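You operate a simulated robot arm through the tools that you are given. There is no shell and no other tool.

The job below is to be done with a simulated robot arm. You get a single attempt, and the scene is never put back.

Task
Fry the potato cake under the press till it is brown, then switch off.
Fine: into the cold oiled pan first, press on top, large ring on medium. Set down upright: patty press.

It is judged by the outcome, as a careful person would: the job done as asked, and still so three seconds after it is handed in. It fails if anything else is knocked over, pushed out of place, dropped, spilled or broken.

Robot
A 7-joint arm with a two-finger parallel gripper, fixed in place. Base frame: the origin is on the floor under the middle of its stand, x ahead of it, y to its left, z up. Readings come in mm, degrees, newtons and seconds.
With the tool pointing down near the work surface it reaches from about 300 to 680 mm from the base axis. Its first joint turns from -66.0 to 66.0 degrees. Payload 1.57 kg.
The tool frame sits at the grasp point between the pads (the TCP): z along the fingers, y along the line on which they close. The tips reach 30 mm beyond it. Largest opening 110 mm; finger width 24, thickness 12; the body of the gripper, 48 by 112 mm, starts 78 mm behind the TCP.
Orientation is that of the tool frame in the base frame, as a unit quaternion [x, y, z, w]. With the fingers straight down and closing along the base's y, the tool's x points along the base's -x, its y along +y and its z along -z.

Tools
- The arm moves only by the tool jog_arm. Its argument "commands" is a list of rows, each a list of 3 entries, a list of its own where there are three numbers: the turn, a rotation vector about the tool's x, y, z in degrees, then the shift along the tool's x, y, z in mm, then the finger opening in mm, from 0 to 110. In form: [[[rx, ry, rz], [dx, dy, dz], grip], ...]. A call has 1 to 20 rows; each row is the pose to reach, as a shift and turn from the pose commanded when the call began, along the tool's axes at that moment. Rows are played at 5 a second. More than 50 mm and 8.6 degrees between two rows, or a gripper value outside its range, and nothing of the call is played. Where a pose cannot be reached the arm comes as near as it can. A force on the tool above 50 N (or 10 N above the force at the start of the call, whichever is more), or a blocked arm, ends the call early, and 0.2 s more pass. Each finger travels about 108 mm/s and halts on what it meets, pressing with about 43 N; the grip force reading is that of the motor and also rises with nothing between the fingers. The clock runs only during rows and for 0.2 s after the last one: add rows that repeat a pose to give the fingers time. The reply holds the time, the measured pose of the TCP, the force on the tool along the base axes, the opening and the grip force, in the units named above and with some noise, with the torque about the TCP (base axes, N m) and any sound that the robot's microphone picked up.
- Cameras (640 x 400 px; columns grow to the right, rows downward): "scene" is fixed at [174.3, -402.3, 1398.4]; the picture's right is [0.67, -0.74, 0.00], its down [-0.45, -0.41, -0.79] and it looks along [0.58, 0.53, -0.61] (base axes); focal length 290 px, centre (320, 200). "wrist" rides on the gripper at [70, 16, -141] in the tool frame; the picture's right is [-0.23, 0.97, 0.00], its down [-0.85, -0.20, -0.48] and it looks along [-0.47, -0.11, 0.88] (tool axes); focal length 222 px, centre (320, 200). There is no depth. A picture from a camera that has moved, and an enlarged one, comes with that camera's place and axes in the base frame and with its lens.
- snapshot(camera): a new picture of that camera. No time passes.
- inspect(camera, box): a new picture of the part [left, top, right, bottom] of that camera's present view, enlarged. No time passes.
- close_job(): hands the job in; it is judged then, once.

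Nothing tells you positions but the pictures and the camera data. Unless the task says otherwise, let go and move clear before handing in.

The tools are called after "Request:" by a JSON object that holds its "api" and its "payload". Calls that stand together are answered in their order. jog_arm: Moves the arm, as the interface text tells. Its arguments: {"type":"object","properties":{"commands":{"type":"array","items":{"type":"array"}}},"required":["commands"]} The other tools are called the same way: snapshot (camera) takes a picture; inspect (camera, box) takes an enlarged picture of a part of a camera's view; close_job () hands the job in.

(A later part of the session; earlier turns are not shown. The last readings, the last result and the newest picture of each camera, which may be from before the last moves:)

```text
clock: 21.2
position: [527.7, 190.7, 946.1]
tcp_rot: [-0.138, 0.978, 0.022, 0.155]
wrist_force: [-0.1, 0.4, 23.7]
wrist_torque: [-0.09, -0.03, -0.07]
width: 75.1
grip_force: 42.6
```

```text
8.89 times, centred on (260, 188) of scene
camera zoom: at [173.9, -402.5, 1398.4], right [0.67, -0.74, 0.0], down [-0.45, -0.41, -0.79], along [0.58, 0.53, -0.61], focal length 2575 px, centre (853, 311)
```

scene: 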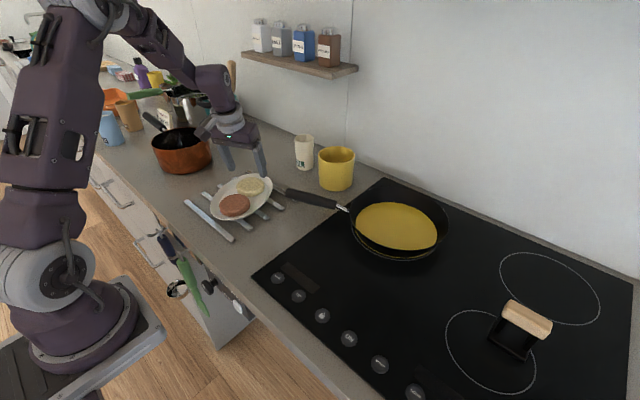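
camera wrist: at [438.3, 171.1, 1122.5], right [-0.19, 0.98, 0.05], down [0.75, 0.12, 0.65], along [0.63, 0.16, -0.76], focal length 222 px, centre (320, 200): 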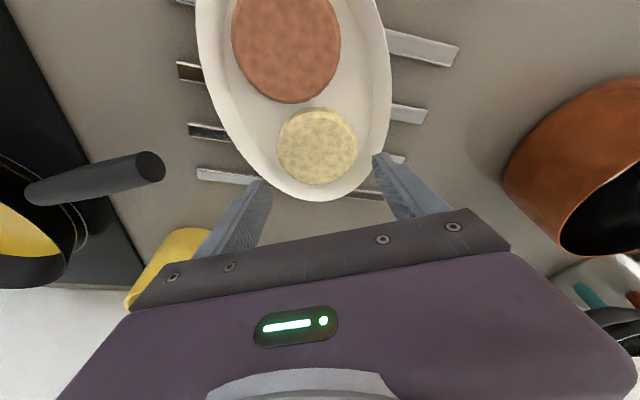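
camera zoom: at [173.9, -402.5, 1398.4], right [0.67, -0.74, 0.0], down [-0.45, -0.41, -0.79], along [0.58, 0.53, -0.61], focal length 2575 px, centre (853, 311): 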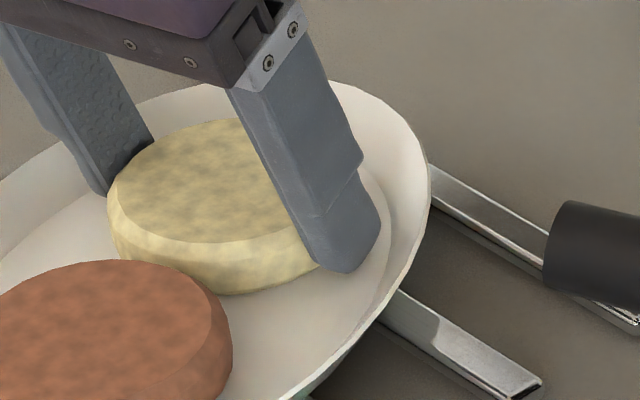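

Request:
{"api": "jog_arm", "payload": {"commands": [[[0, 0, 0], [-0.5, 0, -1.4], 68], [[0, 0, 0], [-0.9, 0, -2.9], 68], [[0, 0, 0], [-1.5, 0, -4.8], 68], [[0, 0, 0], [-2.2, 0, -6.7], 68], [[0, 0, 0], [-3.1, 0, -9.5], 68]]}}

Request:
{"api": "inspect", "payload": {"camera": "scene", "box": [225, 165, 295, 210]}}

Request:
{"api": "inspect", "payload": {"camera": "wrist", "box": [230, 90, 410, 210]}}

```text
clock: 22.4
position: [526.8, 191.4, 955.9]
tcp_rot: [-0.138, 0.978, 0.022, 0.155]
wrist_force: [-0.1, 0.3, 0.0]
wrist_torque: [0.03, 0.0, -0.02]
width: 74.9
grip_force: 43.1
```

```text
8.89 times, centred on (260, 188) of scene
camera zoom: at [174.3, -402.3, 1398.4], right [0.67, -0.74, 0.0], down [-0.45, -0.41, -0.79], along [0.58, 0.53, -0.61], focal length 2575 px, centre (853, 311)
```

zoom: 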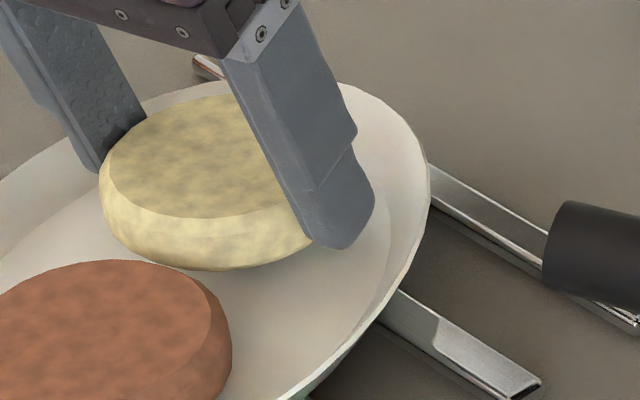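

```text
3.33 times, centred on (320, 150) of wrist
camera zoom: at [416.8, 176.8, 1068.9], right [-0.06, 1.0, 0.07], down [0.69, -0.01, 0.72], along [0.72, 0.09, -0.69], focal length 740 px, centre (320, 367)
```

zoom: 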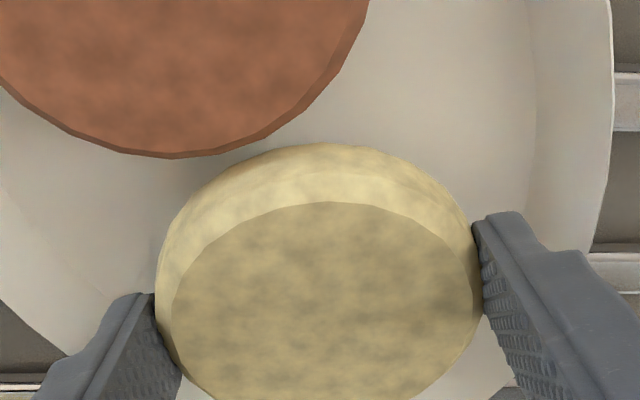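

The cake is lifted and held at 74.9 mm with 43 N, level. I'll raise it smoothly to a carrying height.

Request:
{"api": "jog_arm", "payload": {"commands": [[[0, 0, 0], [-1.5, 0, -4.8], 68], [[0, 0, 0], [-4.6, 0, -14.3], 68], [[0, 0, 0], [-9.3, 0, -28.5], 68], [[0, 0, 0], [-15.4, 0, -47.6], 68], [[0, 0, 0], [-21.6, 0, -66.6], 68], [[0, 0, 0], [-26.3, 0, -80.8], 68], [[0, 0, 0], [-26.3, 0, -80.8], 68]]}}

Request:
{"api": "inspect", "payload": {"camera": "scene", "box": [190, 110, 300, 210]}}

Request:
{"api": "inspect", "payload": {"camera": "wrist", "box": [230, 90, 410, 210]}}

```text
clock: 24.0
position: [528.2, 189.5, 1041.2]
tcp_rot: [-0.137, 0.978, 0.022, 0.155]
wrist_force: [-1.1, -0.1, -0.6]
wrist_torque: [-0.05, 0.0, 0.0]
width: 74.9
grip_force: 43.2
```

```text
4.00 times, centred on (245, 160) of scene
camera zoom: at [174.3, -402.3, 1398.4], right [0.67, -0.74, 0.0], down [-0.45, -0.41, -0.79], along [0.58, 0.53, -0.61], focal length 1159 px, centre (620, 360)
```

zoom: 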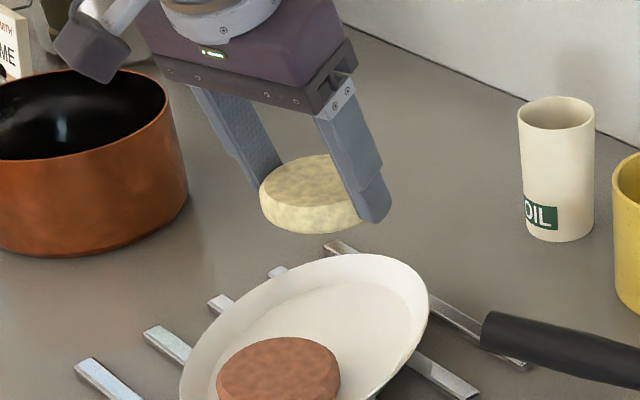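

```text
3.33 times, centred on (320, 150) of wrist
camera zoom: at [417.9, 175.4, 1155.2], right [-0.06, 1.0, 0.07], down [0.69, -0.01, 0.72], along [0.72, 0.09, -0.69], focal length 740 px, centre (320, 367)
```

zoom: 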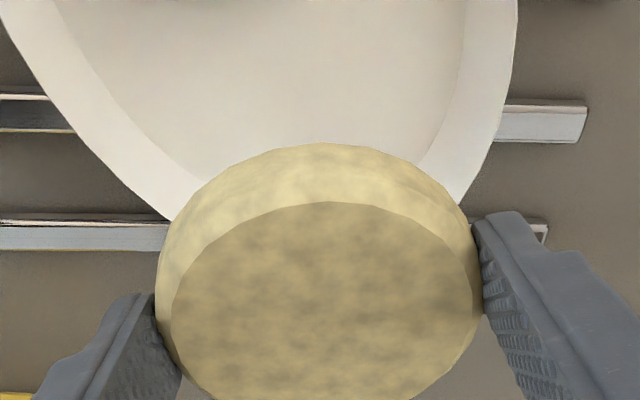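

The cake is held securely. I'll carry it over to the pan while turning the tool so its tilt points toward the pan, with the cake staying level.

Request:
{"api": "jog_arm", "payload": {"commands": [[[0.27, 0, 0.84], [-0.7, -11.4, 1.2], 68], [[0.68, 0, 2.11], [-1.74, -28.5, 2.96], 68], [[1.37, 0, 4.21], [-3.49, -57.1, 5.93], 68], [[2.05, 0, 6.32], [-5.23, -85.6, 8.89], 68], [[2.74, 0, 8.42], [-6.97, -114.2, 11.86], 68], [[3.42, 0, 10.53], [-8.71, -142.7, 14.82], 68], [[4.1, 0, 12.63], [-10.46, -171.2, 17.79], 68], [[4.79, 0, 14.74], [-12.2, -199.8, 20.75], 68], [[5.47, 0, 16.84], [-13.94, -228.3, 23.71], 68], [[6.16, 0, 18.95], [-15.69, -256.9, 26.68], 68], [[6.84, 0, 21.06], [-17.43, -285.4, 29.64], 68], [[7.53, 0, 23.16], [-19.17, -313.9, 32.61], 68], [[8.21, 0, 25.27], [-20.91, -342.5, 35.57], 68], [[8.9, 0, 27.37], [-22.66, -371.0, 38.54], 68], [[9.3, 0, 28.63], [-23.7, -388.1, 40.3], 68], [[9.58, 0, 29.48], [-24.4, -399.5, 41.5], 68], [[9.58, 0, 29.48], [-24.4, -399.5, 41.5], 68]]}}

Request:
{"api": "snapshot", "payload": {"camera": "wrist"}}

Request:
{"api": "inspect", "payload": {"camera": "scene", "box": [280, 100, 480, 270]}}

```text
clock: 27.6
position: [672.4, -184.3, 1009.3]
tcp_rot: [0.129, 0.979, -0.021, 0.155]
wrist_force: [0.0, 0.2, -1.3]
wrist_torque: [-0.03, 0.01, -0.01]
width: 75.2
grip_force: 43.4
```

```text
taken
camera wrist: at [569.7, -139.0, 1121.0], right [0.46, 0.88, 0.07], down [0.59, -0.37, 0.72], along [0.66, -0.29, -0.69], focal length 222 px, centre (320, 200)
```

wrist: 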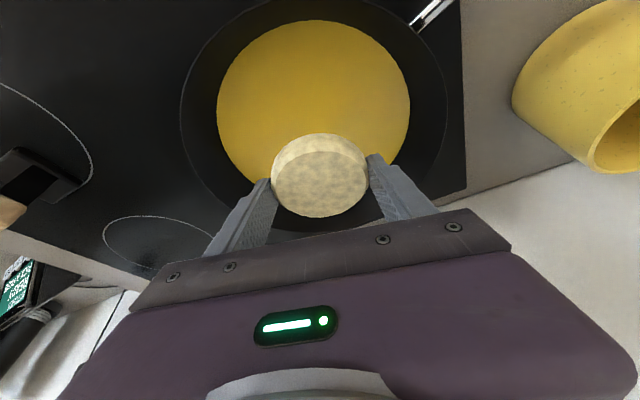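

```text
2.35 times, centred on (380, 185) of scene
camera zoom: at [174.3, -402.4, 1398.4], right [0.67, -0.74, 0.0], down [-0.45, -0.41, -0.79], along [0.58, 0.53, -0.61], focal length 682 px, centre (179, 235)
```

zoom: 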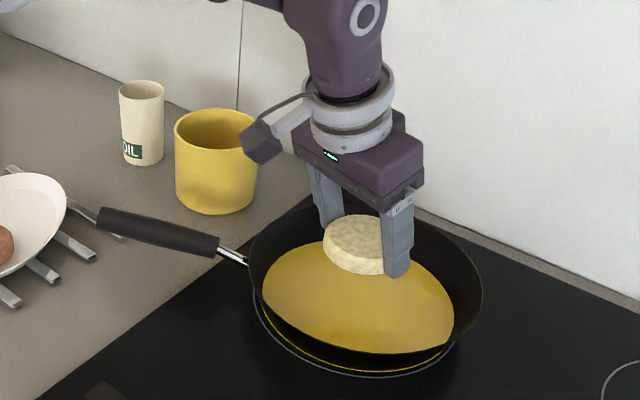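

The cake is right over the middle of the pan, which I now measure at (685, -187). I'll lower to just above the oil.

Request:
{"api": "jog_arm", "payload": {"commands": [[[0, 0, 0], [4.6, 0, 14.3], 68], [[0, 0, 0], [9.3, 0, 28.5], 68], [[0, 0, 0], [13.9, 0, 42.8], 68], [[0, 0, 0], [17.0, 0, 52.3], 68], [[0, 0, 0], [18.5, 0, 57.1], 68]]}}

Request:
{"api": "inspect", "payload": {"camera": "scene", "box": [330, 160, 470, 260]}}

Request:
{"api": "inspect", "payload": {"camera": "wrist", "box": [230, 90, 410, 210]}}

```text
clock: 28.8
position: [672.1, -183.3, 948.3]
tcp_rot: [0.129, 0.979, -0.021, 0.155]
wrist_force: [0.8, 0.2, -0.7]
wrist_torque: [0.0, 0.02, 0.0]
width: 74.9
grip_force: 42.7
```

```text
4.00 times, centred on (400, 210) of scene
camera zoom: at [174.3, -402.4, 1398.4], right [0.67, -0.74, 0.0], down [-0.45, -0.41, -0.79], along [0.58, 0.53, -0.61], focal length 1159 px, centre (0, 160)
```

zoom: 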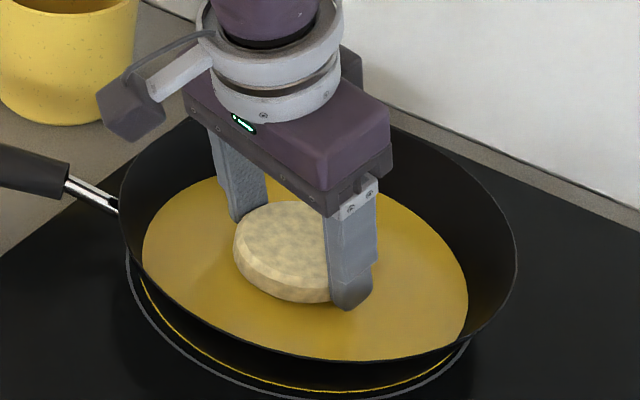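

```text
3.33 times, centred on (320, 150) of wrist
camera zoom: at [570.3, -138.9, 1061.8], right [0.46, 0.88, 0.07], down [0.59, -0.36, 0.72], along [0.66, -0.29, -0.69], focal length 740 px, centre (320, 367)
```

zoom: 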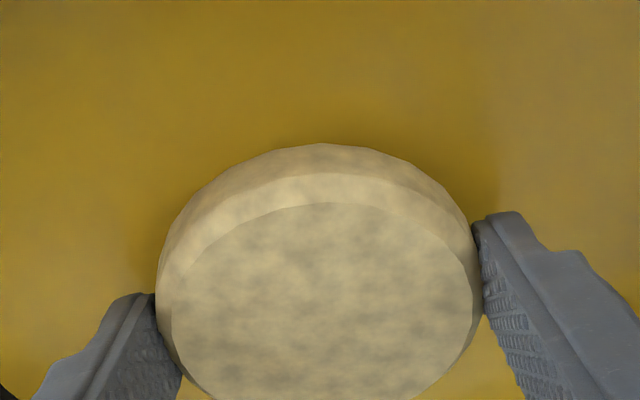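

Request:
{"api": "jog_arm", "payload": {"commands": [[[0, 0, 0], [0.6, 0, 1.9], 68], [[0, 0, 0], [1.2, 0, 3.8], 68], [[0, 0, 0], [1.5, 0, 4.8], 68]]}}

```text
clock: 29.6
position: [671.8, -184.6, 943.7]
tcp_rot: [0.129, 0.979, -0.021, 0.155]
wrist_force: [-0.1, -0.6, -1.3]
wrist_torque: [0.04, 0.02, -0.02]
width: 74.8
grip_force: 42.7
```

Request:
{"api": "jog_arm", "payload": {"commands": [[[0, 0, 0], [0.5, 0, 1.4], 68], [[0, 0, 0], [0.8, 0, 2.4], 68], [[0, 0, 0], [0.9, 0, 2.9], 68]]}}

Request:
{"api": "inspect", "payload": {"camera": "scene", "box": [360, 180, 440, 240]}}

```text
clock: 30.4
position: [672.3, -183.2, 942.9]
tcp_rot: [0.129, 0.979, -0.02, 0.158]
wrist_force: [-9.5, 6.2, 34.4]
wrist_torque: [0.34, 0.68, 0.0]
width: 75.3
grip_force: 42.3
```

```text
6.67 times, centred on (400, 210) of scene
camera zoom: at [173.3, -402.0, 1398.6], right [0.67, -0.74, 0.0], down [-0.45, -0.41, -0.79], along [0.58, 0.53, -0.61], focal length 1931 px, centre (-213, 133)
```

zoom: 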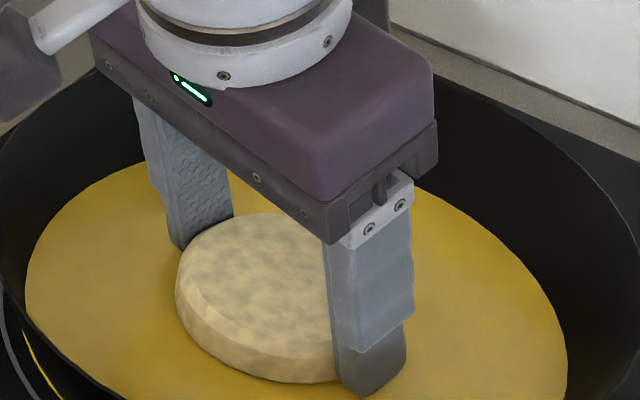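

The cake has touched down on the pan floor. I'll ease up 1 mm and open the fingers.

Request:
{"api": "jog_arm", "payload": {"commands": [[[0, 0, 0], [-0.5, 0, -1.4], 68], [[0, 0, 0], [-0.5, 0, -1.4], 78], [[0, 0, 0], [-0.5, 0, -1.4], 86], [[0, 0, 0], [-0.5, 0, -1.4], 92], [[0, 0, 0], [-0.5, 0, -1.4], 92]]}}

Request:
{"api": "jog_arm", "payload": {"commands": [[[0, 0, 0], [-3.1, 0, -9.5], 92], [[0, 0, 0], [-9.3, 0, -28.5], 92], [[0, 0, 0], [-18.5, 0, -57.1], 92], [[0, 0, 0], [-27.8, 0, -85.6], 92]]}}

Request:
{"api": "inspect", "payload": {"camera": "scene", "box": [330, 160, 470, 260]}}

Request:
{"api": "snapshot", "payload": {"camera": "wrist"}}

```text
clock: 31.6
position: [670.0, -183.4, 942.8]
tcp_rot: [0.128, 0.979, -0.021, 0.156]
wrist_force: [-1.1, -9.8, 29.6]
wrist_torque: [0.84, -0.21, -0.06]
width: 82.6
grip_force: 0.1
```

```text
clock: 32.6
position: [672.1, -181.3, 1031.4]
tcp_rot: [0.129, 0.979, -0.021, 0.154]
wrist_force: [0.8, 0.3, -0.1]
wrist_torque: [0.02, -0.01, -0.02]
width: 92.1
grip_force: 0.1
```

```text
4.00 times, centred on (400, 210) of scene
camera zoom: at [174.3, -402.3, 1398.4], right [0.67, -0.74, 0.0], down [-0.45, -0.41, -0.79], along [0.58, 0.53, -0.61], focal length 1159 px, centre (0, 160)
```

zoom: 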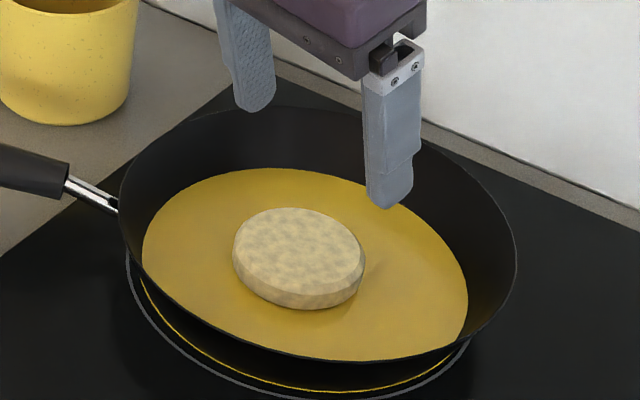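

```text
taken
camera wrist: at [570.3, -137.7, 1144.5], right [0.46, 0.88, 0.07], down [0.59, -0.36, 0.72], along [0.66, -0.29, -0.69], focal length 222 px, centre (320, 200)
```

wrist: 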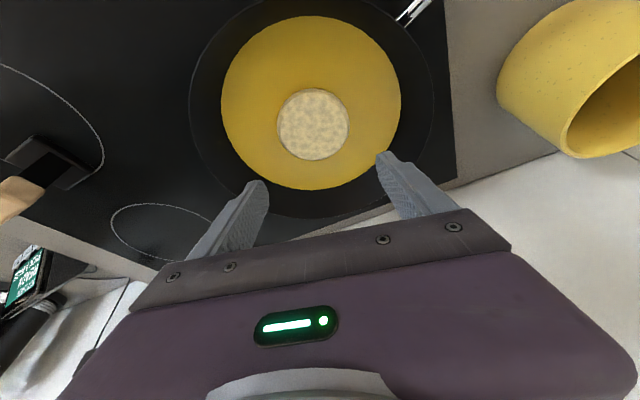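

The potato cake now lies flat near the middle of the oiled pan, and the pan hasn't moved. I'll measure its exact position before fetching the press.

Request:
{"api": "inspect", "payload": {"camera": "wrist", "box": [210, 10, 410, 200]}}

Request:
{"api": "inspect", "payload": {"camera": "scene", "box": [375, 200, 425, 240]}}

Request:
{"api": "inspect", "payload": {"camera": "scene", "box": [480, 285, 560, 365]}}

```text
2.11 times, centred on (310, 105) of wrist
camera zoom: at [570.3, -137.7, 1144.5], right [0.46, 0.88, 0.07], down [0.59, -0.36, 0.72], along [0.66, -0.29, -0.69], focal length 468 px, centre (341, 400)
```

zoom: 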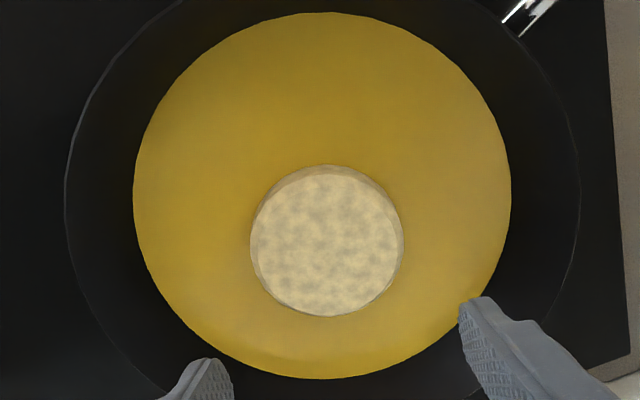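

```text
10.00 times, centred on (400, 220) of scene
camera zoom: at [174.3, -402.3, 1398.4], right [0.67, -0.74, 0.0], down [-0.45, -0.41, -0.79], along [0.58, 0.53, -0.61], focal length 2896 px, centre (-480, 0)
```

zoom: 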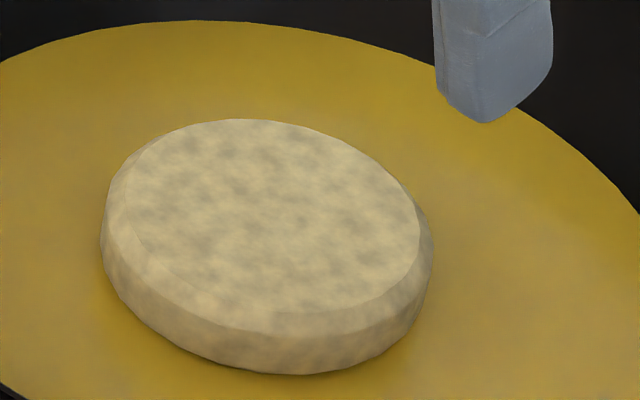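

```text
5.00 times, centred on (520, 325) of scene
camera zoom: at [174.3, -402.3, 1398.4], right [0.67, -0.74, 0.0], down [-0.45, -0.41, -0.79], along [0.58, 0.53, -0.61], focal length 1448 px, centre (-680, -425)
```

zoom: 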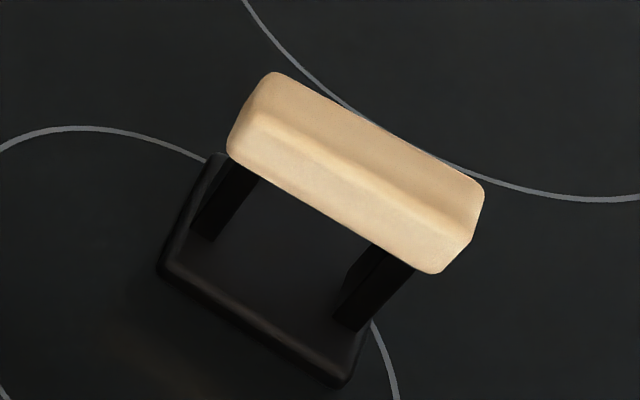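

The cake centre is about (681, -185) with its top near z=924. Next is the press: I'll approach it with the fingers closing along y on the handle's ends and the tool tilted outward about 30° for reach.

Request:
{"api": "jog_arm", "payload": {"commands": [[[-0.66, 0, -2.04], [7.6, -38.9, -3.8], 92], [[-1.33, 0, -4.08], [15.1, -77.7, -7.6], 92], [[-1.99, 0, -6.12], [22.7, -116.6, -11.4], 92], [[-2.65, 0, -8.15], [30.3, -155.4, -15.3], 92], [[-3.31, 0, -10.19], [37.9, -194.3, -19.1], 92], [[-3.98, 0, -12.23], [45.4, -233.1, -22.9], 92], [[-4.64, 0, -14.27], [53, -272, -26.7], 92]]}}

Request:
{"api": "jog_arm", "payload": {"commands": [[[0, -4, 0], [0, -17, 0], 92], [[0, -8, 0], [0, -34, 0], 92], [[0, -12, 0], [0, -51, 0], 92], [[0, -12, 0], [0, -51, 0], 92]]}}

Request:
{"api": "snapshot", "payload": {"camera": "wrist"}}

Request:
{"api": "snapshot", "payload": {"camera": "scene"}}

```text
clock: 34.2
position: [545.1, -431.7, 1042.0]
tcp_rot: [0.0, 0.988, 0.0, 0.155]
wrist_force: [0.1, 0.5, 0.6]
wrist_torque: [0.01, -0.01, 0.03]
width: 92.1
grip_force: 0.0
```

```text
clock: 35.2
position: [545.3, -481.7, 1040.6]
tcp_rot: [0.001, 0.966, -0.001, 0.259]
wrist_force: [0.2, -0.5, 0.7]
wrist_torque: [0.02, 0.01, 0.0]
width: 91.8
grip_force: 0.0
out of reach, approached as far as the arm can: row 3
```

```text
taken
camera wrist: at [415.2, -465.5, 1128.0], right [0.2, 0.97, 0.11], down [0.5, -0.2, 0.84], along [0.84, -0.11, -0.53], focal length 222 px, centre (320, 200)
```

wrist: 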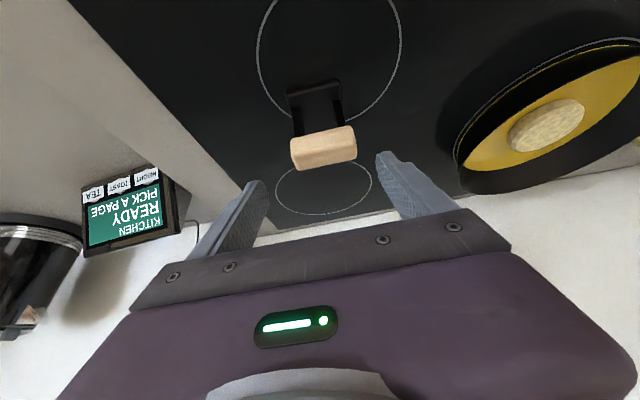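

```text
taken
```

scene: 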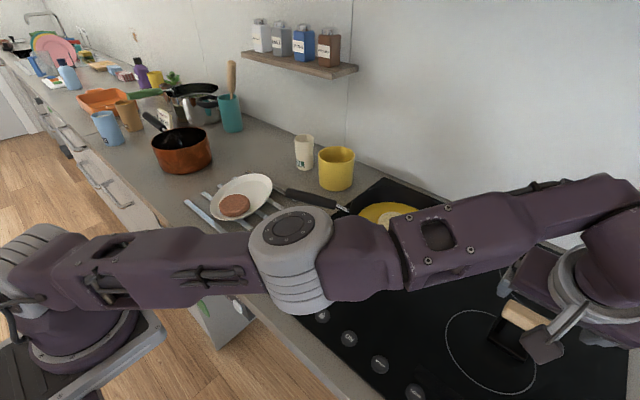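

Request:
{"api": "inspect", "payload": {"camera": "wrist", "box": [250, 60, 400, 190]}}

Request:
{"api": "inspect", "payload": {"camera": "scene", "box": [480, 250, 620, 370]}}

```text
3.08 times, centred on (325, 125) of wrist
camera zoom: at [415.2, -465.5, 1128.0], right [0.2, 0.97, 0.11], down [0.5, -0.2, 0.84], along [0.84, -0.11, -0.53], focal length 684 px, centre (305, 431)
```

zoom: 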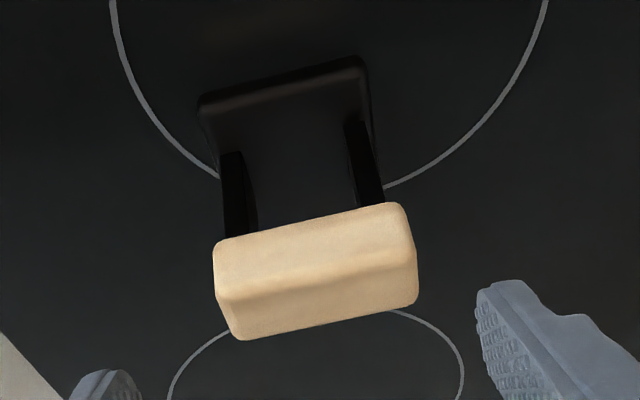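

```text
3.33 times, centred on (550, 310) of scene
camera zoom: at [174.3, -402.4, 1398.4], right [0.67, -0.74, 0.0], down [-0.45, -0.41, -0.79], along [0.58, 0.53, -0.61], focal length 966 px, centre (-447, -167)
```

zoom: 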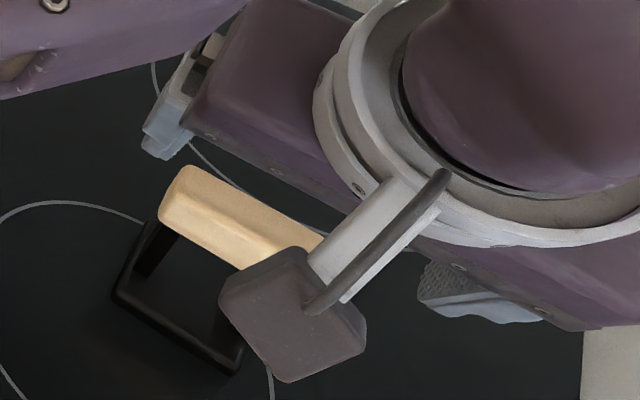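

The handle spans y from -446 to -507, with x centre about 576 and z from 957 to 980. I'll tilt to 38° for more reach and line up behind and above the handle.

Request:
{"api": "jog_arm", "payload": {"commands": [[[0, -4, 0], [9.8, 2.6, 3.3], 92], [[0, -8, 0], [19.7, 5.2, 6.7], 92], [[0, -8, 0], [19.7, 5.2, 6.7], 92]]}}

Request:
{"api": "inspect", "payload": {"camera": "wrist", "box": [230, 80, 410, 210]}}

```text
clock: 36.0
position: [563.2, -457.6, 1037.5]
tcp_rot: [-0.058, 0.959, 0.011, 0.276]
wrist_force: [0.0, 0.0, 0.2]
wrist_torque: [0.02, -0.01, 0.03]
width: 92.0
grip_force: 0.2
out of reach, approached as far as the arm can: row 1, 2
```

```text
3.08 times, centred on (320, 145) of wrist
camera zoom: at [428.6, -455.4, 1120.0], right [0.08, 0.99, 0.11], down [0.49, -0.13, 0.86], along [0.87, -0.01, -0.5], focal length 684 px, centre (320, 369)
```

zoom: 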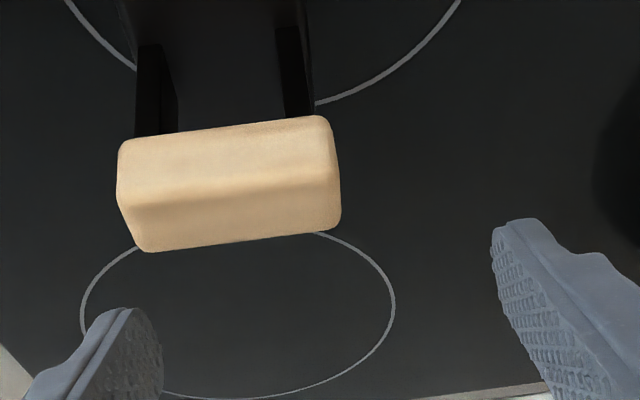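

Request:
{"api": "snapshot", "payload": {"camera": "scene"}}

Request:
{"api": "snapshot", "payload": {"camera": "wrist"}}

```text
taken
```

scene: 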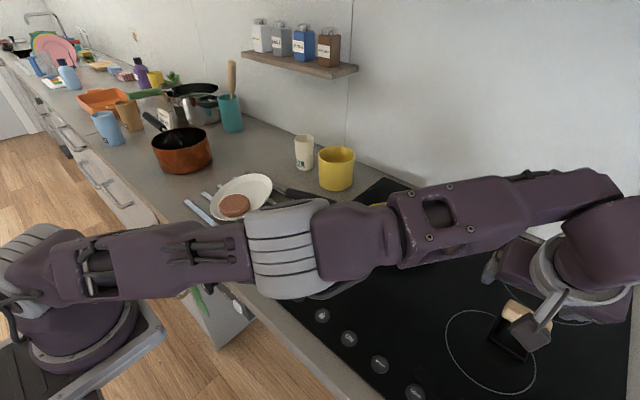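

```text
taken
camera wrist: at [428.6, -455.4, 1120.0], right [0.08, 0.99, 0.11], down [0.49, -0.13, 0.86], along [0.87, -0.01, -0.5], focal length 222 px, centre (320, 200)
```

wrist: 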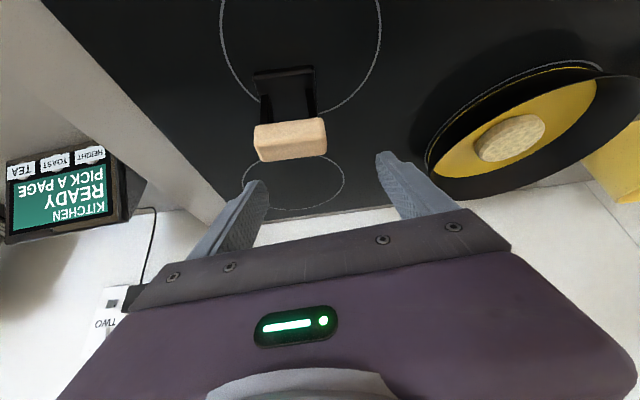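

The arm can't take the 38° tilt out here and stops at about 32°. I'll come back to 28° with the fingers square to the handle and try reaching it lower down.

Request:
{"api": "jog_arm", "payload": {"commands": [[[1.42, 2.06, 3.08], [13.3, -8.3, 2.1], 92], [[2.84, 4.12, 6.15], [26.6, -16.5, 4.2], 92], [[2.84, 4.12, 6.15], [26.6, -16.5, 4.2], 92]]}}

Request:
{"api": "snapshot", "payload": {"camera": "scene"}}

```text
clock: 36.8
position: [513.3, -494.7, 1005.1]
tcp_rot: [0.059, 0.955, -0.006, 0.291]
wrist_force: [0.5, 0.0, 0.0]
wrist_torque: [-0.01, 0.01, -0.02]
width: 92.0
grip_force: 0.0
out of reach, approached as far as the arm can: row 1
```

```text
taken
```

scene: 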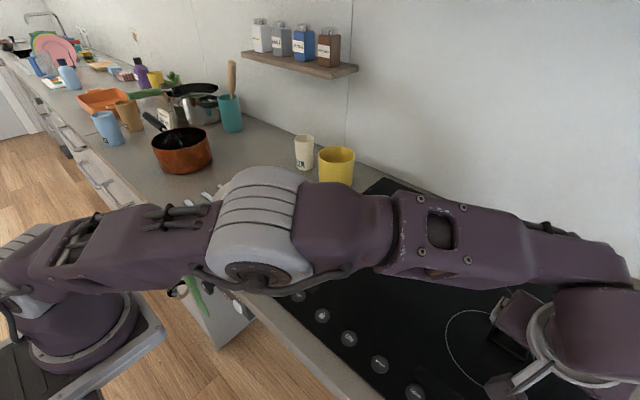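

The controller needed an extra row to settle into that posture, so 38° was reachable after all. I'll square up again at 35° tilt, behind the handle, with repeated rows to let it settle.

Request:
{"api": "jog_arm", "payload": {"commands": [[[-0.89, -0.37, -2.08], [-9.5, 7.0, 2.5], 92], [[-1.79, -0.74, -4.15], [-19, 13.9, 5.1], 92], [[-2.68, -1.11, -6.23], [-28.5, 20.9, 7.6], 92], [[-2.68, -1.11, -6.23], [-28.5, 20.9, 7.6], 92], [[-2.68, -1.11, -6.23], [-28.5, 20.9, 7.6], 92]]}}

Request:
{"api": "inspect", "payload": {"camera": "wrist", "box": [220, 80, 420, 220]}}

Request:
{"api": "snapshot", "payload": {"camera": "scene"}}

```text
clock: 38.0
position: [543.7, -476.3, 1016.3]
tcp_rot: [0.0, 0.954, 0.0, 0.3]
wrist_force: [-0.3, -0.1, 0.5]
wrist_torque: [-0.01, 0.01, -0.02]
width: 92.1
grip_force: 0.1
```

```text
2.86 times, centred on (320, 150) of wrist
camera zoom: at [406.2, -458.9, 1091.9], right [0.19, 0.97, 0.13], down [0.43, -0.2, 0.88], along [0.89, -0.11, -0.45], focal length 635 px, centre (320, 343)
```

zoom: 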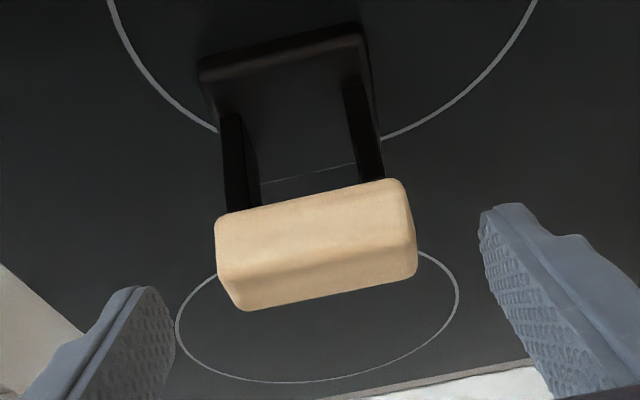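

```text
taken
```

scene: 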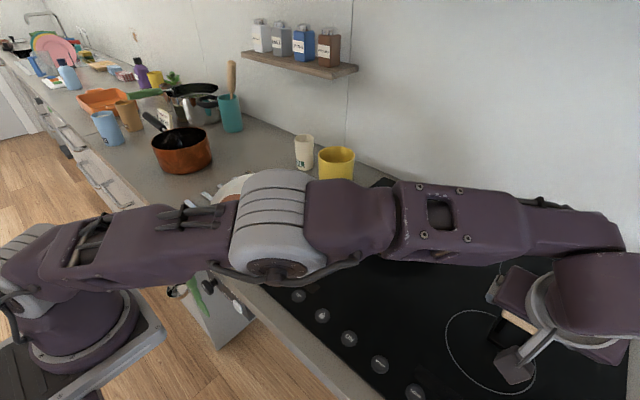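

Squared up, with the handle centred within about 1.3 mm. I'll advance along the fingers so they straddle the handle's ends.

Request:
{"api": "jog_arm", "payload": {"commands": [[[0, 0, 0], [0, -1.2, 12], 92], [[0, 0, 0], [0, -1.2, 25], 92], [[0, 0, 0], [0, -1.2, 35], 92], [[0, 0, 0], [0, -1.2, 43], 92], [[0, 0, 0], [0, -1.2, 43], 92]]}}

Request:
{"api": "inspect", "payload": {"camera": "wrist", "box": [220, 80, 420, 220]}}

Request:
{"api": "inspect", "payload": {"camera": "scene", "box": [470, 240, 610, 370]}}

```text
clock: 39.2
position: [567.2, -477.8, 980.3]
tcp_rot: [0.001, 0.954, 0.0, 0.3]
wrist_force: [0.1, 0.4, 0.4]
wrist_torque: [-0.04, -0.01, 0.01]
width: 92.3
grip_force: 0.1
```

```text
2.86 times, centred on (320, 150) of wrist
camera zoom: at [429.5, -460.5, 1056.6], right [0.19, 0.97, 0.13], down [0.43, -0.2, 0.88], along [0.89, -0.11, -0.45], focal length 635 px, centre (320, 343)
```

zoom: 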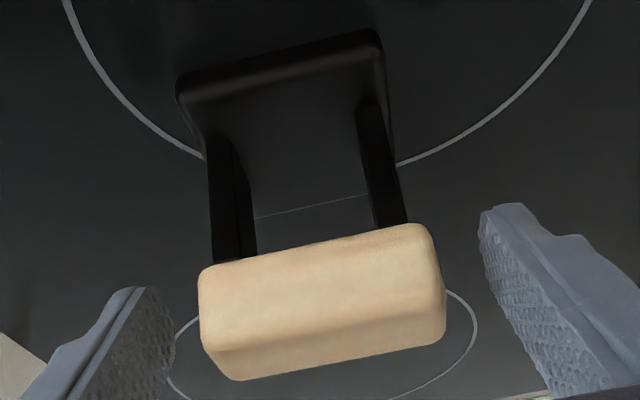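

```text
3.08 times, centred on (540, 305) of scene
camera zoom: at [174.3, -402.3, 1398.4], right [0.67, -0.74, 0.0], down [-0.45, -0.41, -0.79], along [0.58, 0.53, -0.61], focal length 891 px, centre (-357, -123)
```

zoom: 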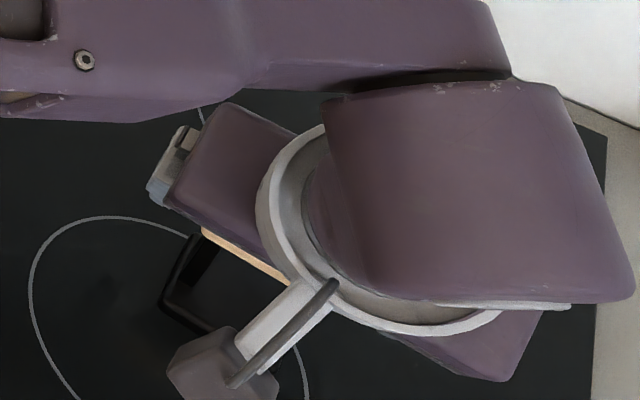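

The handle sits about 4 mm further out than the finger centreline, so I'll nudge outward and deeper, then close on the handle's ends.

Request:
{"api": "jog_arm", "payload": {"commands": [[[0, 0, 0], [-2, -0.3, 2.8], 92], [[0, 0, 0], [-4, -0.5, 5.5], 92], [[0, 0, 0], [-4, -0.5, 5.5], 80], [[0, 0, 0], [-4, -0.5, 5.5], 70], [[0, 0, 0], [-4, -0.5, 5.5], 66]]}}

Request:
{"api": "inspect", "payload": {"camera": "wrist", "box": [220, 80, 420, 220]}}

```text
clock: 40.4
position: [572.9, -479.3, 979.6]
tcp_rot: [0.0, 0.954, 0.0, 0.301]
wrist_force: [-1.0, 0.1, -0.6]
wrist_torque: [0.01, -0.01, 0.04]
width: 65.8
grip_force: 0.0
```

```text
2.86 times, centred on (320, 150) of wrist
camera zoom: at [436.0, -461.4, 1054.5], right [0.19, 0.97, 0.13], down [0.43, -0.2, 0.88], along [0.89, -0.11, -0.45], focal length 635 px, centre (320, 343)
```

zoom: 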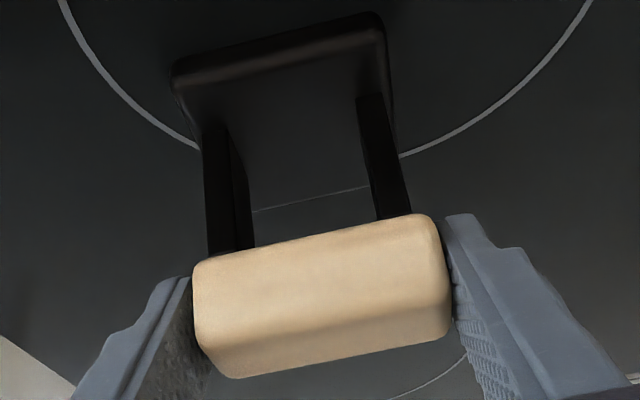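

Request:
{"api": "jog_arm", "payload": {"commands": [[[0, 0, 0], [0, 0, 0], 62], [[0, 0, 0], [0, 0, 0], 58], [[0, 0, 0], [0, 0, 0], 54], [[0, 0, 0], [0, 0, 0], 54]]}}

Request:
{"api": "inspect", "payload": {"camera": "wrist", "box": [220, 80, 420, 220]}}

```text
clock: 41.4
position: [573.6, -478.2, 978.4]
tcp_rot: [-0.001, 0.954, 0.0, 0.301]
wrist_force: [0.1, 1.6, -0.7]
wrist_torque: [-0.02, -0.09, 0.01]
width: 61.7
grip_force: 43.5
```

```text
2.86 times, centred on (320, 150) of wrist
camera zoom: at [436.0, -461.4, 1054.5], right [0.19, 0.97, 0.13], down [0.43, -0.2, 0.88], along [0.89, -0.11, -0.45], focal length 635 px, centre (320, 343)
```

zoom: 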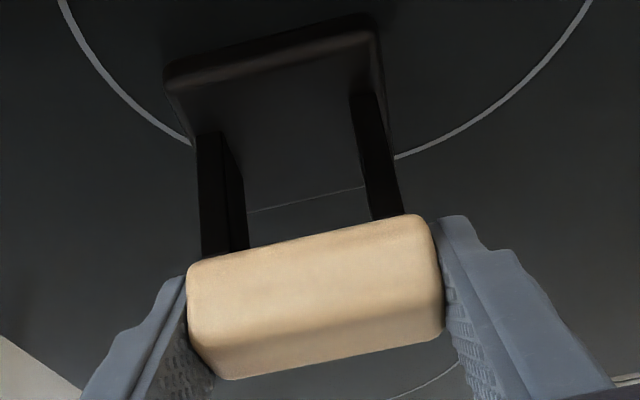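

The press is gripped at 61.7 mm with 43 N. I'll lift it slowly by 20 mm first.

Request:
{"api": "jog_arm", "payload": {"commands": [[[0, 0, 0], [-1.1, 0, -1.6], 52], [[0, 0, 0], [-2.9, 0, -4.1], 52], [[0, 0, 0], [-5.7, 0, -8.2], 52], [[0, 0, 0], [-8.6, 0, -12.3], 52], [[0, 0, 0], [-11.5, 0, -16.4], 52], [[0, 0, 0], [-11.5, 0, -16.4], 52]]}}

Request:
{"api": "inspect", "payload": {"camera": "wrist", "box": [220, 60, 420, 220]}}

Request:
{"api": "inspect", "payload": {"camera": "scene", "box": [460, 220, 620, 370]}}

```text
clock: 42.8
position: [574.0, -479.2, 996.5]
tcp_rot: [0.0, 0.954, -0.001, 0.3]
wrist_force: [-0.6, 0.6, -3.8]
wrist_torque: [-0.02, 0.0, 0.0]
width: 61.8
grip_force: 43.1
```

```text
2.50 times, centred on (320, 140) of wrist
camera zoom: at [436.2, -461.3, 1073.8], right [0.19, 0.97, 0.13], down [0.43, -0.2, 0.88], along [0.89, -0.11, -0.45], focal length 555 px, centre (320, 350)
```

zoom: 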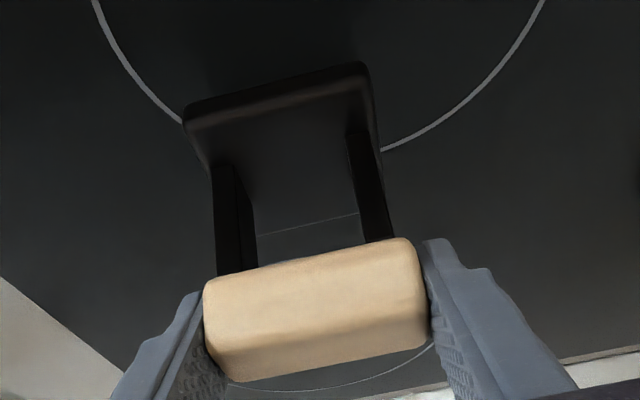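

```text
2.67 times, centred on (540, 295) of scene
camera zoom: at [174.4, -402.4, 1398.4], right [0.67, -0.74, 0.0], down [-0.45, -0.41, -0.79], along [0.58, 0.53, -0.61], focal length 772 px, centre (-267, -53)
```

zoom: 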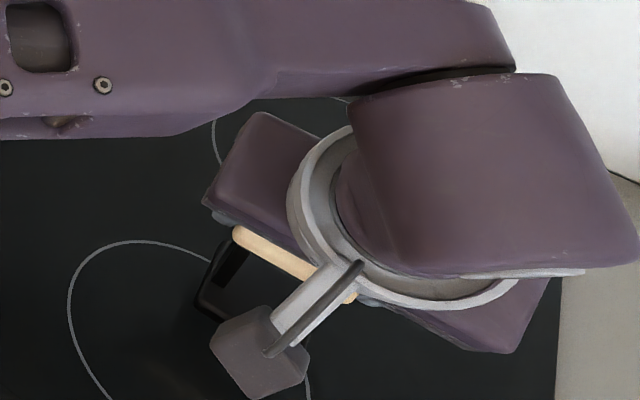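

The press hangs upright and weighs about 0.35 kg. I'll bring it inward and up, then across and over the pan.

Request:
{"api": "jog_arm", "payload": {"commands": [[[0, 0, 0], [1.8, 11, -8], 52], [[0, 0, 0], [5.3, 33, -23.9], 52], [[0, 0, 0], [8.8, 55, -39.8], 52], [[0, 0, 0], [12.3, 77, -55.7], 52], [[0, 0, 0], [15.8, 99, -71.6], 52], [[0, 0, 0], [17.6, 110, -79.5], 52], [[0, 0, 0], [17.6, 110, -79.5], 52], [[0, 0, 0], [17.6, 110, -79.5], 52]]}}

Request:
{"api": "snapshot", "payload": {"camera": "scene"}}

Request:
{"api": "snapshot", "payload": {"camera": "wrist"}}

```text
clock: 44.6
position: [515.2, -368.0, 1053.5]
tcp_rot: [0.0, 0.954, 0.001, 0.301]
wrist_force: [0.6, -0.6, -4.4]
wrist_torque: [-0.04, 0.01, 0.01]
width: 61.8
grip_force: 43.2
```

```text
taken
```

scene: 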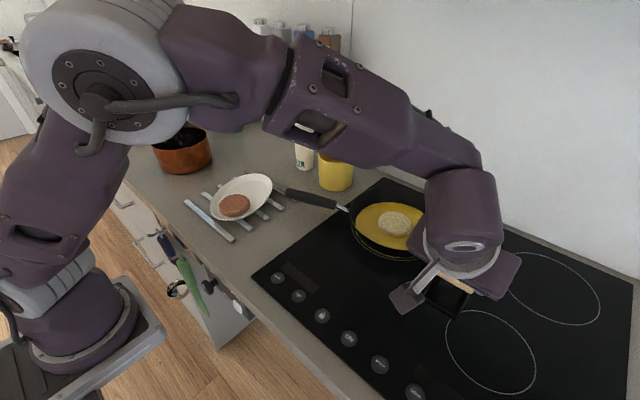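

```text
taken
camera wrist: at [376.8, -351.1, 1128.5], right [0.19, 0.97, 0.13], down [0.43, -0.2, 0.88], along [0.89, -0.11, -0.45], focal length 222 px, centre (320, 200)
```

wrist: 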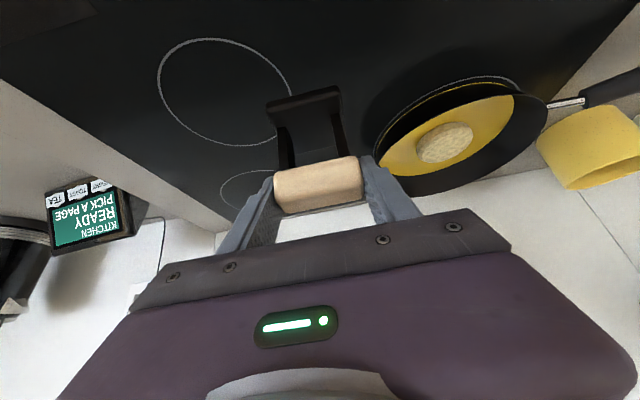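

Request:
{"api": "jog_arm", "payload": {"commands": [[[0.43, 0, 0.61], [-6.6, 9.2, 4.4], 52], [[1.29, 0, 1.84], [-19.8, 27.7, 13.4], 52], [[2.15, 0, 3.07], [-33, 46.1, 22.3], 52], [[3.01, 0, 4.3], [-46.2, 64.5, 31.2], 52], [[3.87, 0, 5.53], [-59.4, 83, 40.1], 52], [[4.73, 0, 6.76], [-72.6, 101.4, 49], 52], [[5.59, 0, 7.99], [-85.8, 119.9, 57.9], 52], [[6.45, 0, 9.22], [-99, 138.3, 66.8], 52], [[7.31, 0, 10.45], [-112.2, 156.7, 75.8], 52], [[8.17, 0, 11.68], [-125.4, 175.2, 84.7], 52], [[8.6, 0, 12.29], [-132, 184.4, 89.1], 52], [[8.6, 0, 12.29], [-132, 184.4, 89.1], 52], [[8.6, 0, 12.29], [-132, 184.4, 89.1], 52]]}}

Request:
{"api": "snapshot", "payload": {"camera": "wrist"}}

Request:
{"api": "inspect", "payload": {"camera": "scene", "box": [320, 120, 480, 270]}}

```text
clock: 47.4
position: [674.4, -184.1, 1056.1]
tcp_rot: [0.124, 0.945, -0.039, 0.299]
wrist_force: [0.5, 0.2, -4.7]
wrist_torque: [0.02, 0.0, 0.0]
width: 61.7
grip_force: 43.1
```

```text
taken
camera wrist: at [545.7, -131.3, 1132.4], right [0.43, 0.89, 0.13], down [0.36, -0.3, 0.88], along [0.83, -0.33, -0.45], focal length 222 px, centre (320, 200)
```

wrist: 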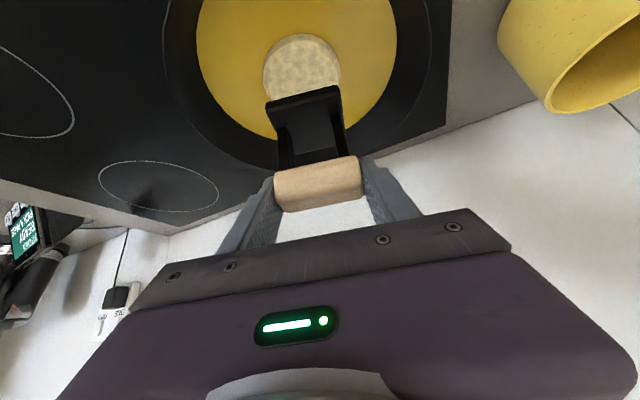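

```text
2.67 times, centred on (400, 195) of scene
camera zoom: at [174.4, -402.4, 1398.4], right [0.67, -0.74, 0.0], down [-0.45, -0.41, -0.79], along [0.58, 0.53, -0.61], focal length 772 px, centre (107, 213)
```

zoom: 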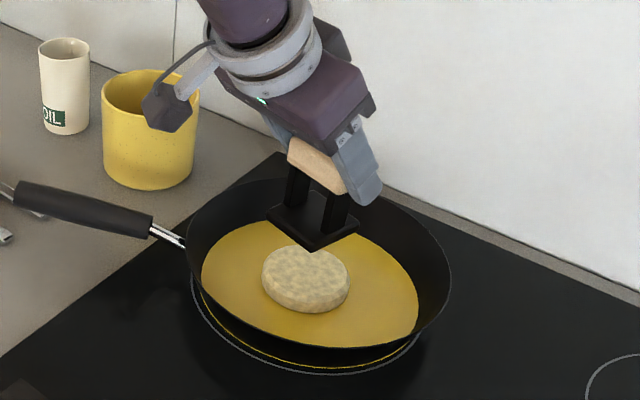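

The press is over the cake and aligned to within a couple of millimetres. I'll lower it most of the way and check.

Request:
{"api": "jog_arm", "payload": {"commands": [[[0, 0, 0], [5.7, 0, 8.2], 52], [[0, 0, 0], [14.3, 0, 20.5], 52], [[0, 0, 0], [20.1, 0, 28.7], 52], [[0, 0, 0], [24.1, 0, 34.4], 52], [[0, 0, 0], [24.1, 0, 34.4], 52]]}}

Request:
{"api": "inspect", "payload": {"camera": "scene", "box": [350, 160, 450, 250]}}

Request:
{"api": "inspect", "payload": {"camera": "wrist", "box": [230, 20, 400, 180]}}

```text
clock: 48.6
position: [675.1, -183.6, 1014.2]
tcp_rot: [0.124, 0.946, -0.039, 0.298]
wrist_force: [-0.8, 0.4, -3.0]
wrist_torque: [0.0, 0.01, 0.0]
width: 62.0
grip_force: 43.2
```

```text
4.44 times, centred on (400, 205) of scene
camera zoom: at [174.4, -402.4, 1398.4], right [0.67, -0.74, 0.0], down [-0.45, -0.41, -0.79], along [0.58, 0.53, -0.61], focal length 1287 px, centre (-36, 178)
```

zoom: 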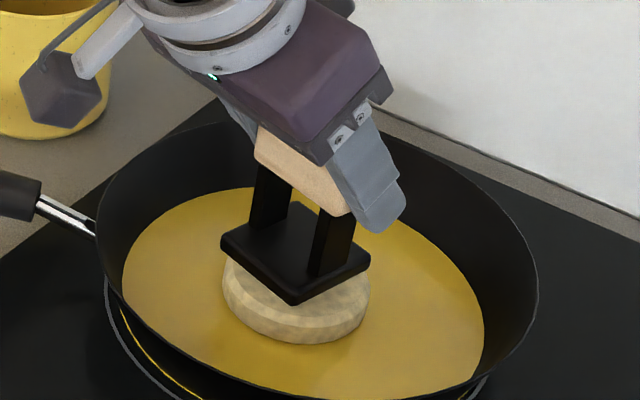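

```text
2.50 times, centred on (315, 100) of wrist
camera zoom: at [545.6, -131.7, 1090.3], right [0.43, 0.89, 0.13], down [0.36, -0.3, 0.88], along [0.83, -0.33, -0.45], focal length 555 px, centre (332, 450)
```

zoom: 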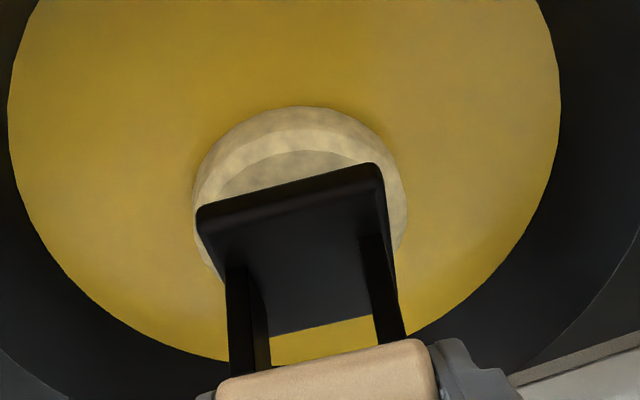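

Alignment looks good, with the base inside the cake's edge all round. I'll continue down to contact in small steps.

Request:
{"api": "jog_arm", "payload": {"commands": [[[0, 0, 0], [3.0, 0, 1.9], 52], [[0, 0, 0], [4.7, 0, 4.4], 52], [[0, 0, 0], [5.8, 0, 6.0], 52], [[0, 0, 0], [5.8, 0, 6.0], 52]]}}

Request:
{"api": "inspect", "payload": {"camera": "scene", "box": [350, 160, 450, 250]}}

```text
clock: 49.6
position: [671.8, -182.7, 1004.9]
tcp_rot: [0.125, 0.945, -0.039, 0.299]
wrist_force: [-0.2, -0.3, -4.7]
wrist_torque: [0.01, 0.02, 0.01]
width: 61.7
grip_force: 42.9
```

```text
4.44 times, centred on (400, 205) of scene
camera zoom: at [174.4, -402.4, 1398.4], right [0.67, -0.74, 0.0], down [-0.45, -0.41, -0.79], along [0.58, 0.53, -0.61], focal length 1287 px, centre (-36, 178)
```

zoom: 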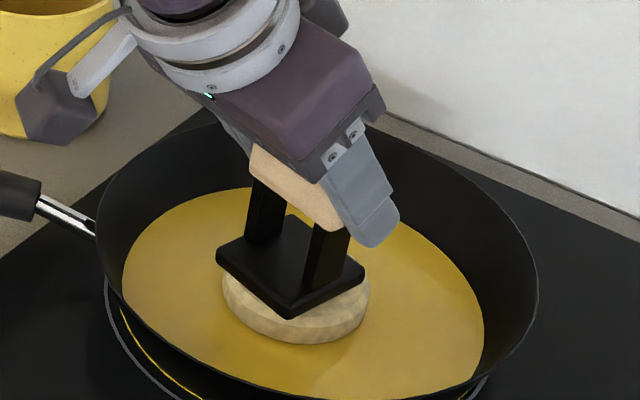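

Request:
{"api": "jog_arm", "payload": {"commands": [[[0, 0, 0], [-1.8, -1.3, 1.3], 52], [[0, 0, 0], [-0.9, -1.3, 2.5], 52], [[0, 0, 0], [-0.4, -1.3, 3.3], 52]]}}

```text
clock: 50.4
position: [674.0, -184.9, 1002.9]
tcp_rot: [0.125, 0.946, -0.039, 0.298]
wrist_force: [-0.1, 1.1, -2.0]
wrist_torque: [0.05, 0.03, 0.03]
width: 61.7
grip_force: 43.4
```

Request:
{"api": "jog_arm", "payload": {"commands": [[[0, 0, 0], [0.4, 0, 0.6], 52], [[0, 0, 0], [0.7, 0, 1.0], 52]]}}

Request:
{"api": "inspect", "payload": {"camera": "scene", "box": [370, 190, 430, 245]}}

```text
clock: 51.0
position: [675.1, -184.9, 1003.4]
tcp_rot: [0.125, 0.945, -0.04, 0.3]
wrist_force: [-4.3, 1.8, 11.5]
wrist_torque: [0.15, 0.39, 0.02]
width: 61.8
grip_force: 43.2
```

```text
7.27 times, centred on (400, 218) of scene
camera zoom: at [173.9, -402.3, 1398.5], right [0.67, -0.74, 0.0], down [-0.45, -0.41, -0.79], along [0.58, 0.53, -0.61], focal length 2106 px, centre (-262, 73)
```

zoom: 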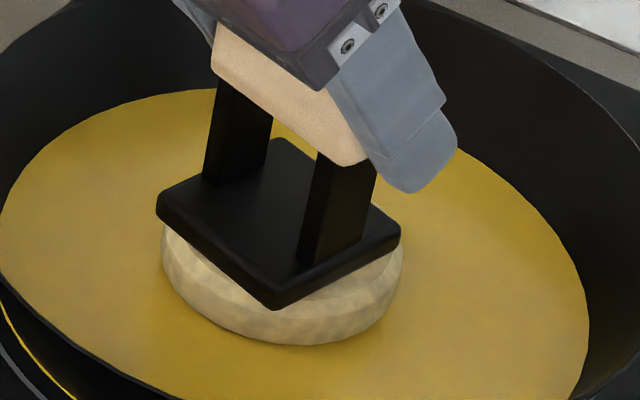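

The press is resting on the cake. I'll open the fingers and withdraw along the tool axis.

Request:
{"api": "jog_arm", "payload": {"commands": [[[0, 0, 0], [-0.3, 0, -0.4], 56], [[0, 0, 0], [-0.3, 0, -0.4], 62], [[0, 0, 0], [-0.3, 0, -0.4], 68], [[0, 0, 0], [-0.3, 0, -0.4], 78], [[0, 0, 0], [-0.3, 0, -0.4], 84], [[0, 0, 0], [-0.3, 0, -0.4], 84]]}}

Request:
{"api": "inspect", "payload": {"camera": "scene", "box": [370, 190, 430, 245]}}

Request:
{"api": "inspect", "payload": {"camera": "wrist", "box": [220, 60, 420, 220]}}

```text
clock: 52.4
position: [674.4, -184.7, 1002.1]
tcp_rot: [0.125, 0.945, -0.04, 0.298]
wrist_force: [-0.1, 0.0, 0.8]
wrist_torque: [0.02, -0.03, 0.01]
width: 84.2
grip_force: 0.0
```

```text
7.27 times, centred on (400, 218) of scene
camera zoom: at [174.3, -402.3, 1398.4], right [0.67, -0.74, 0.0], down [-0.45, -0.41, -0.79], along [0.58, 0.53, -0.61], focal length 2106 px, centre (-262, 73)
```

zoom: 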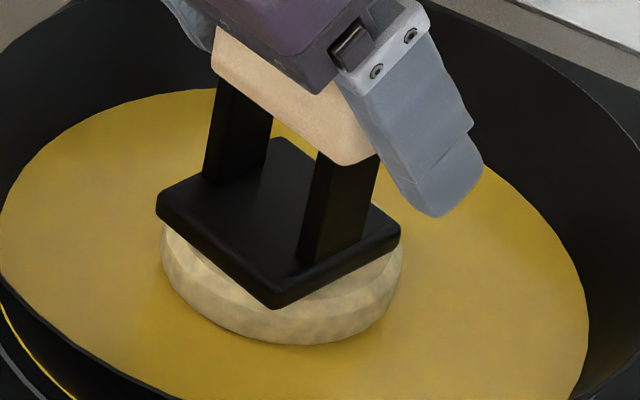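

```text
2.50 times, centred on (320, 140) of wrist
camera zoom: at [545.0, -132.8, 1078.1], right [0.43, 0.89, 0.13], down [0.36, -0.3, 0.88], along [0.83, -0.33, -0.45], focal length 555 px, centre (320, 350)
```

zoom: 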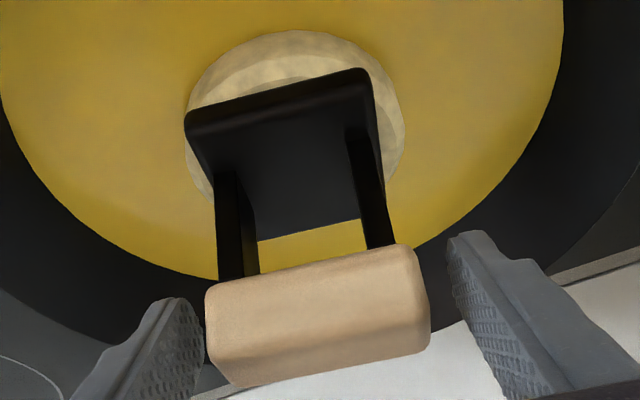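

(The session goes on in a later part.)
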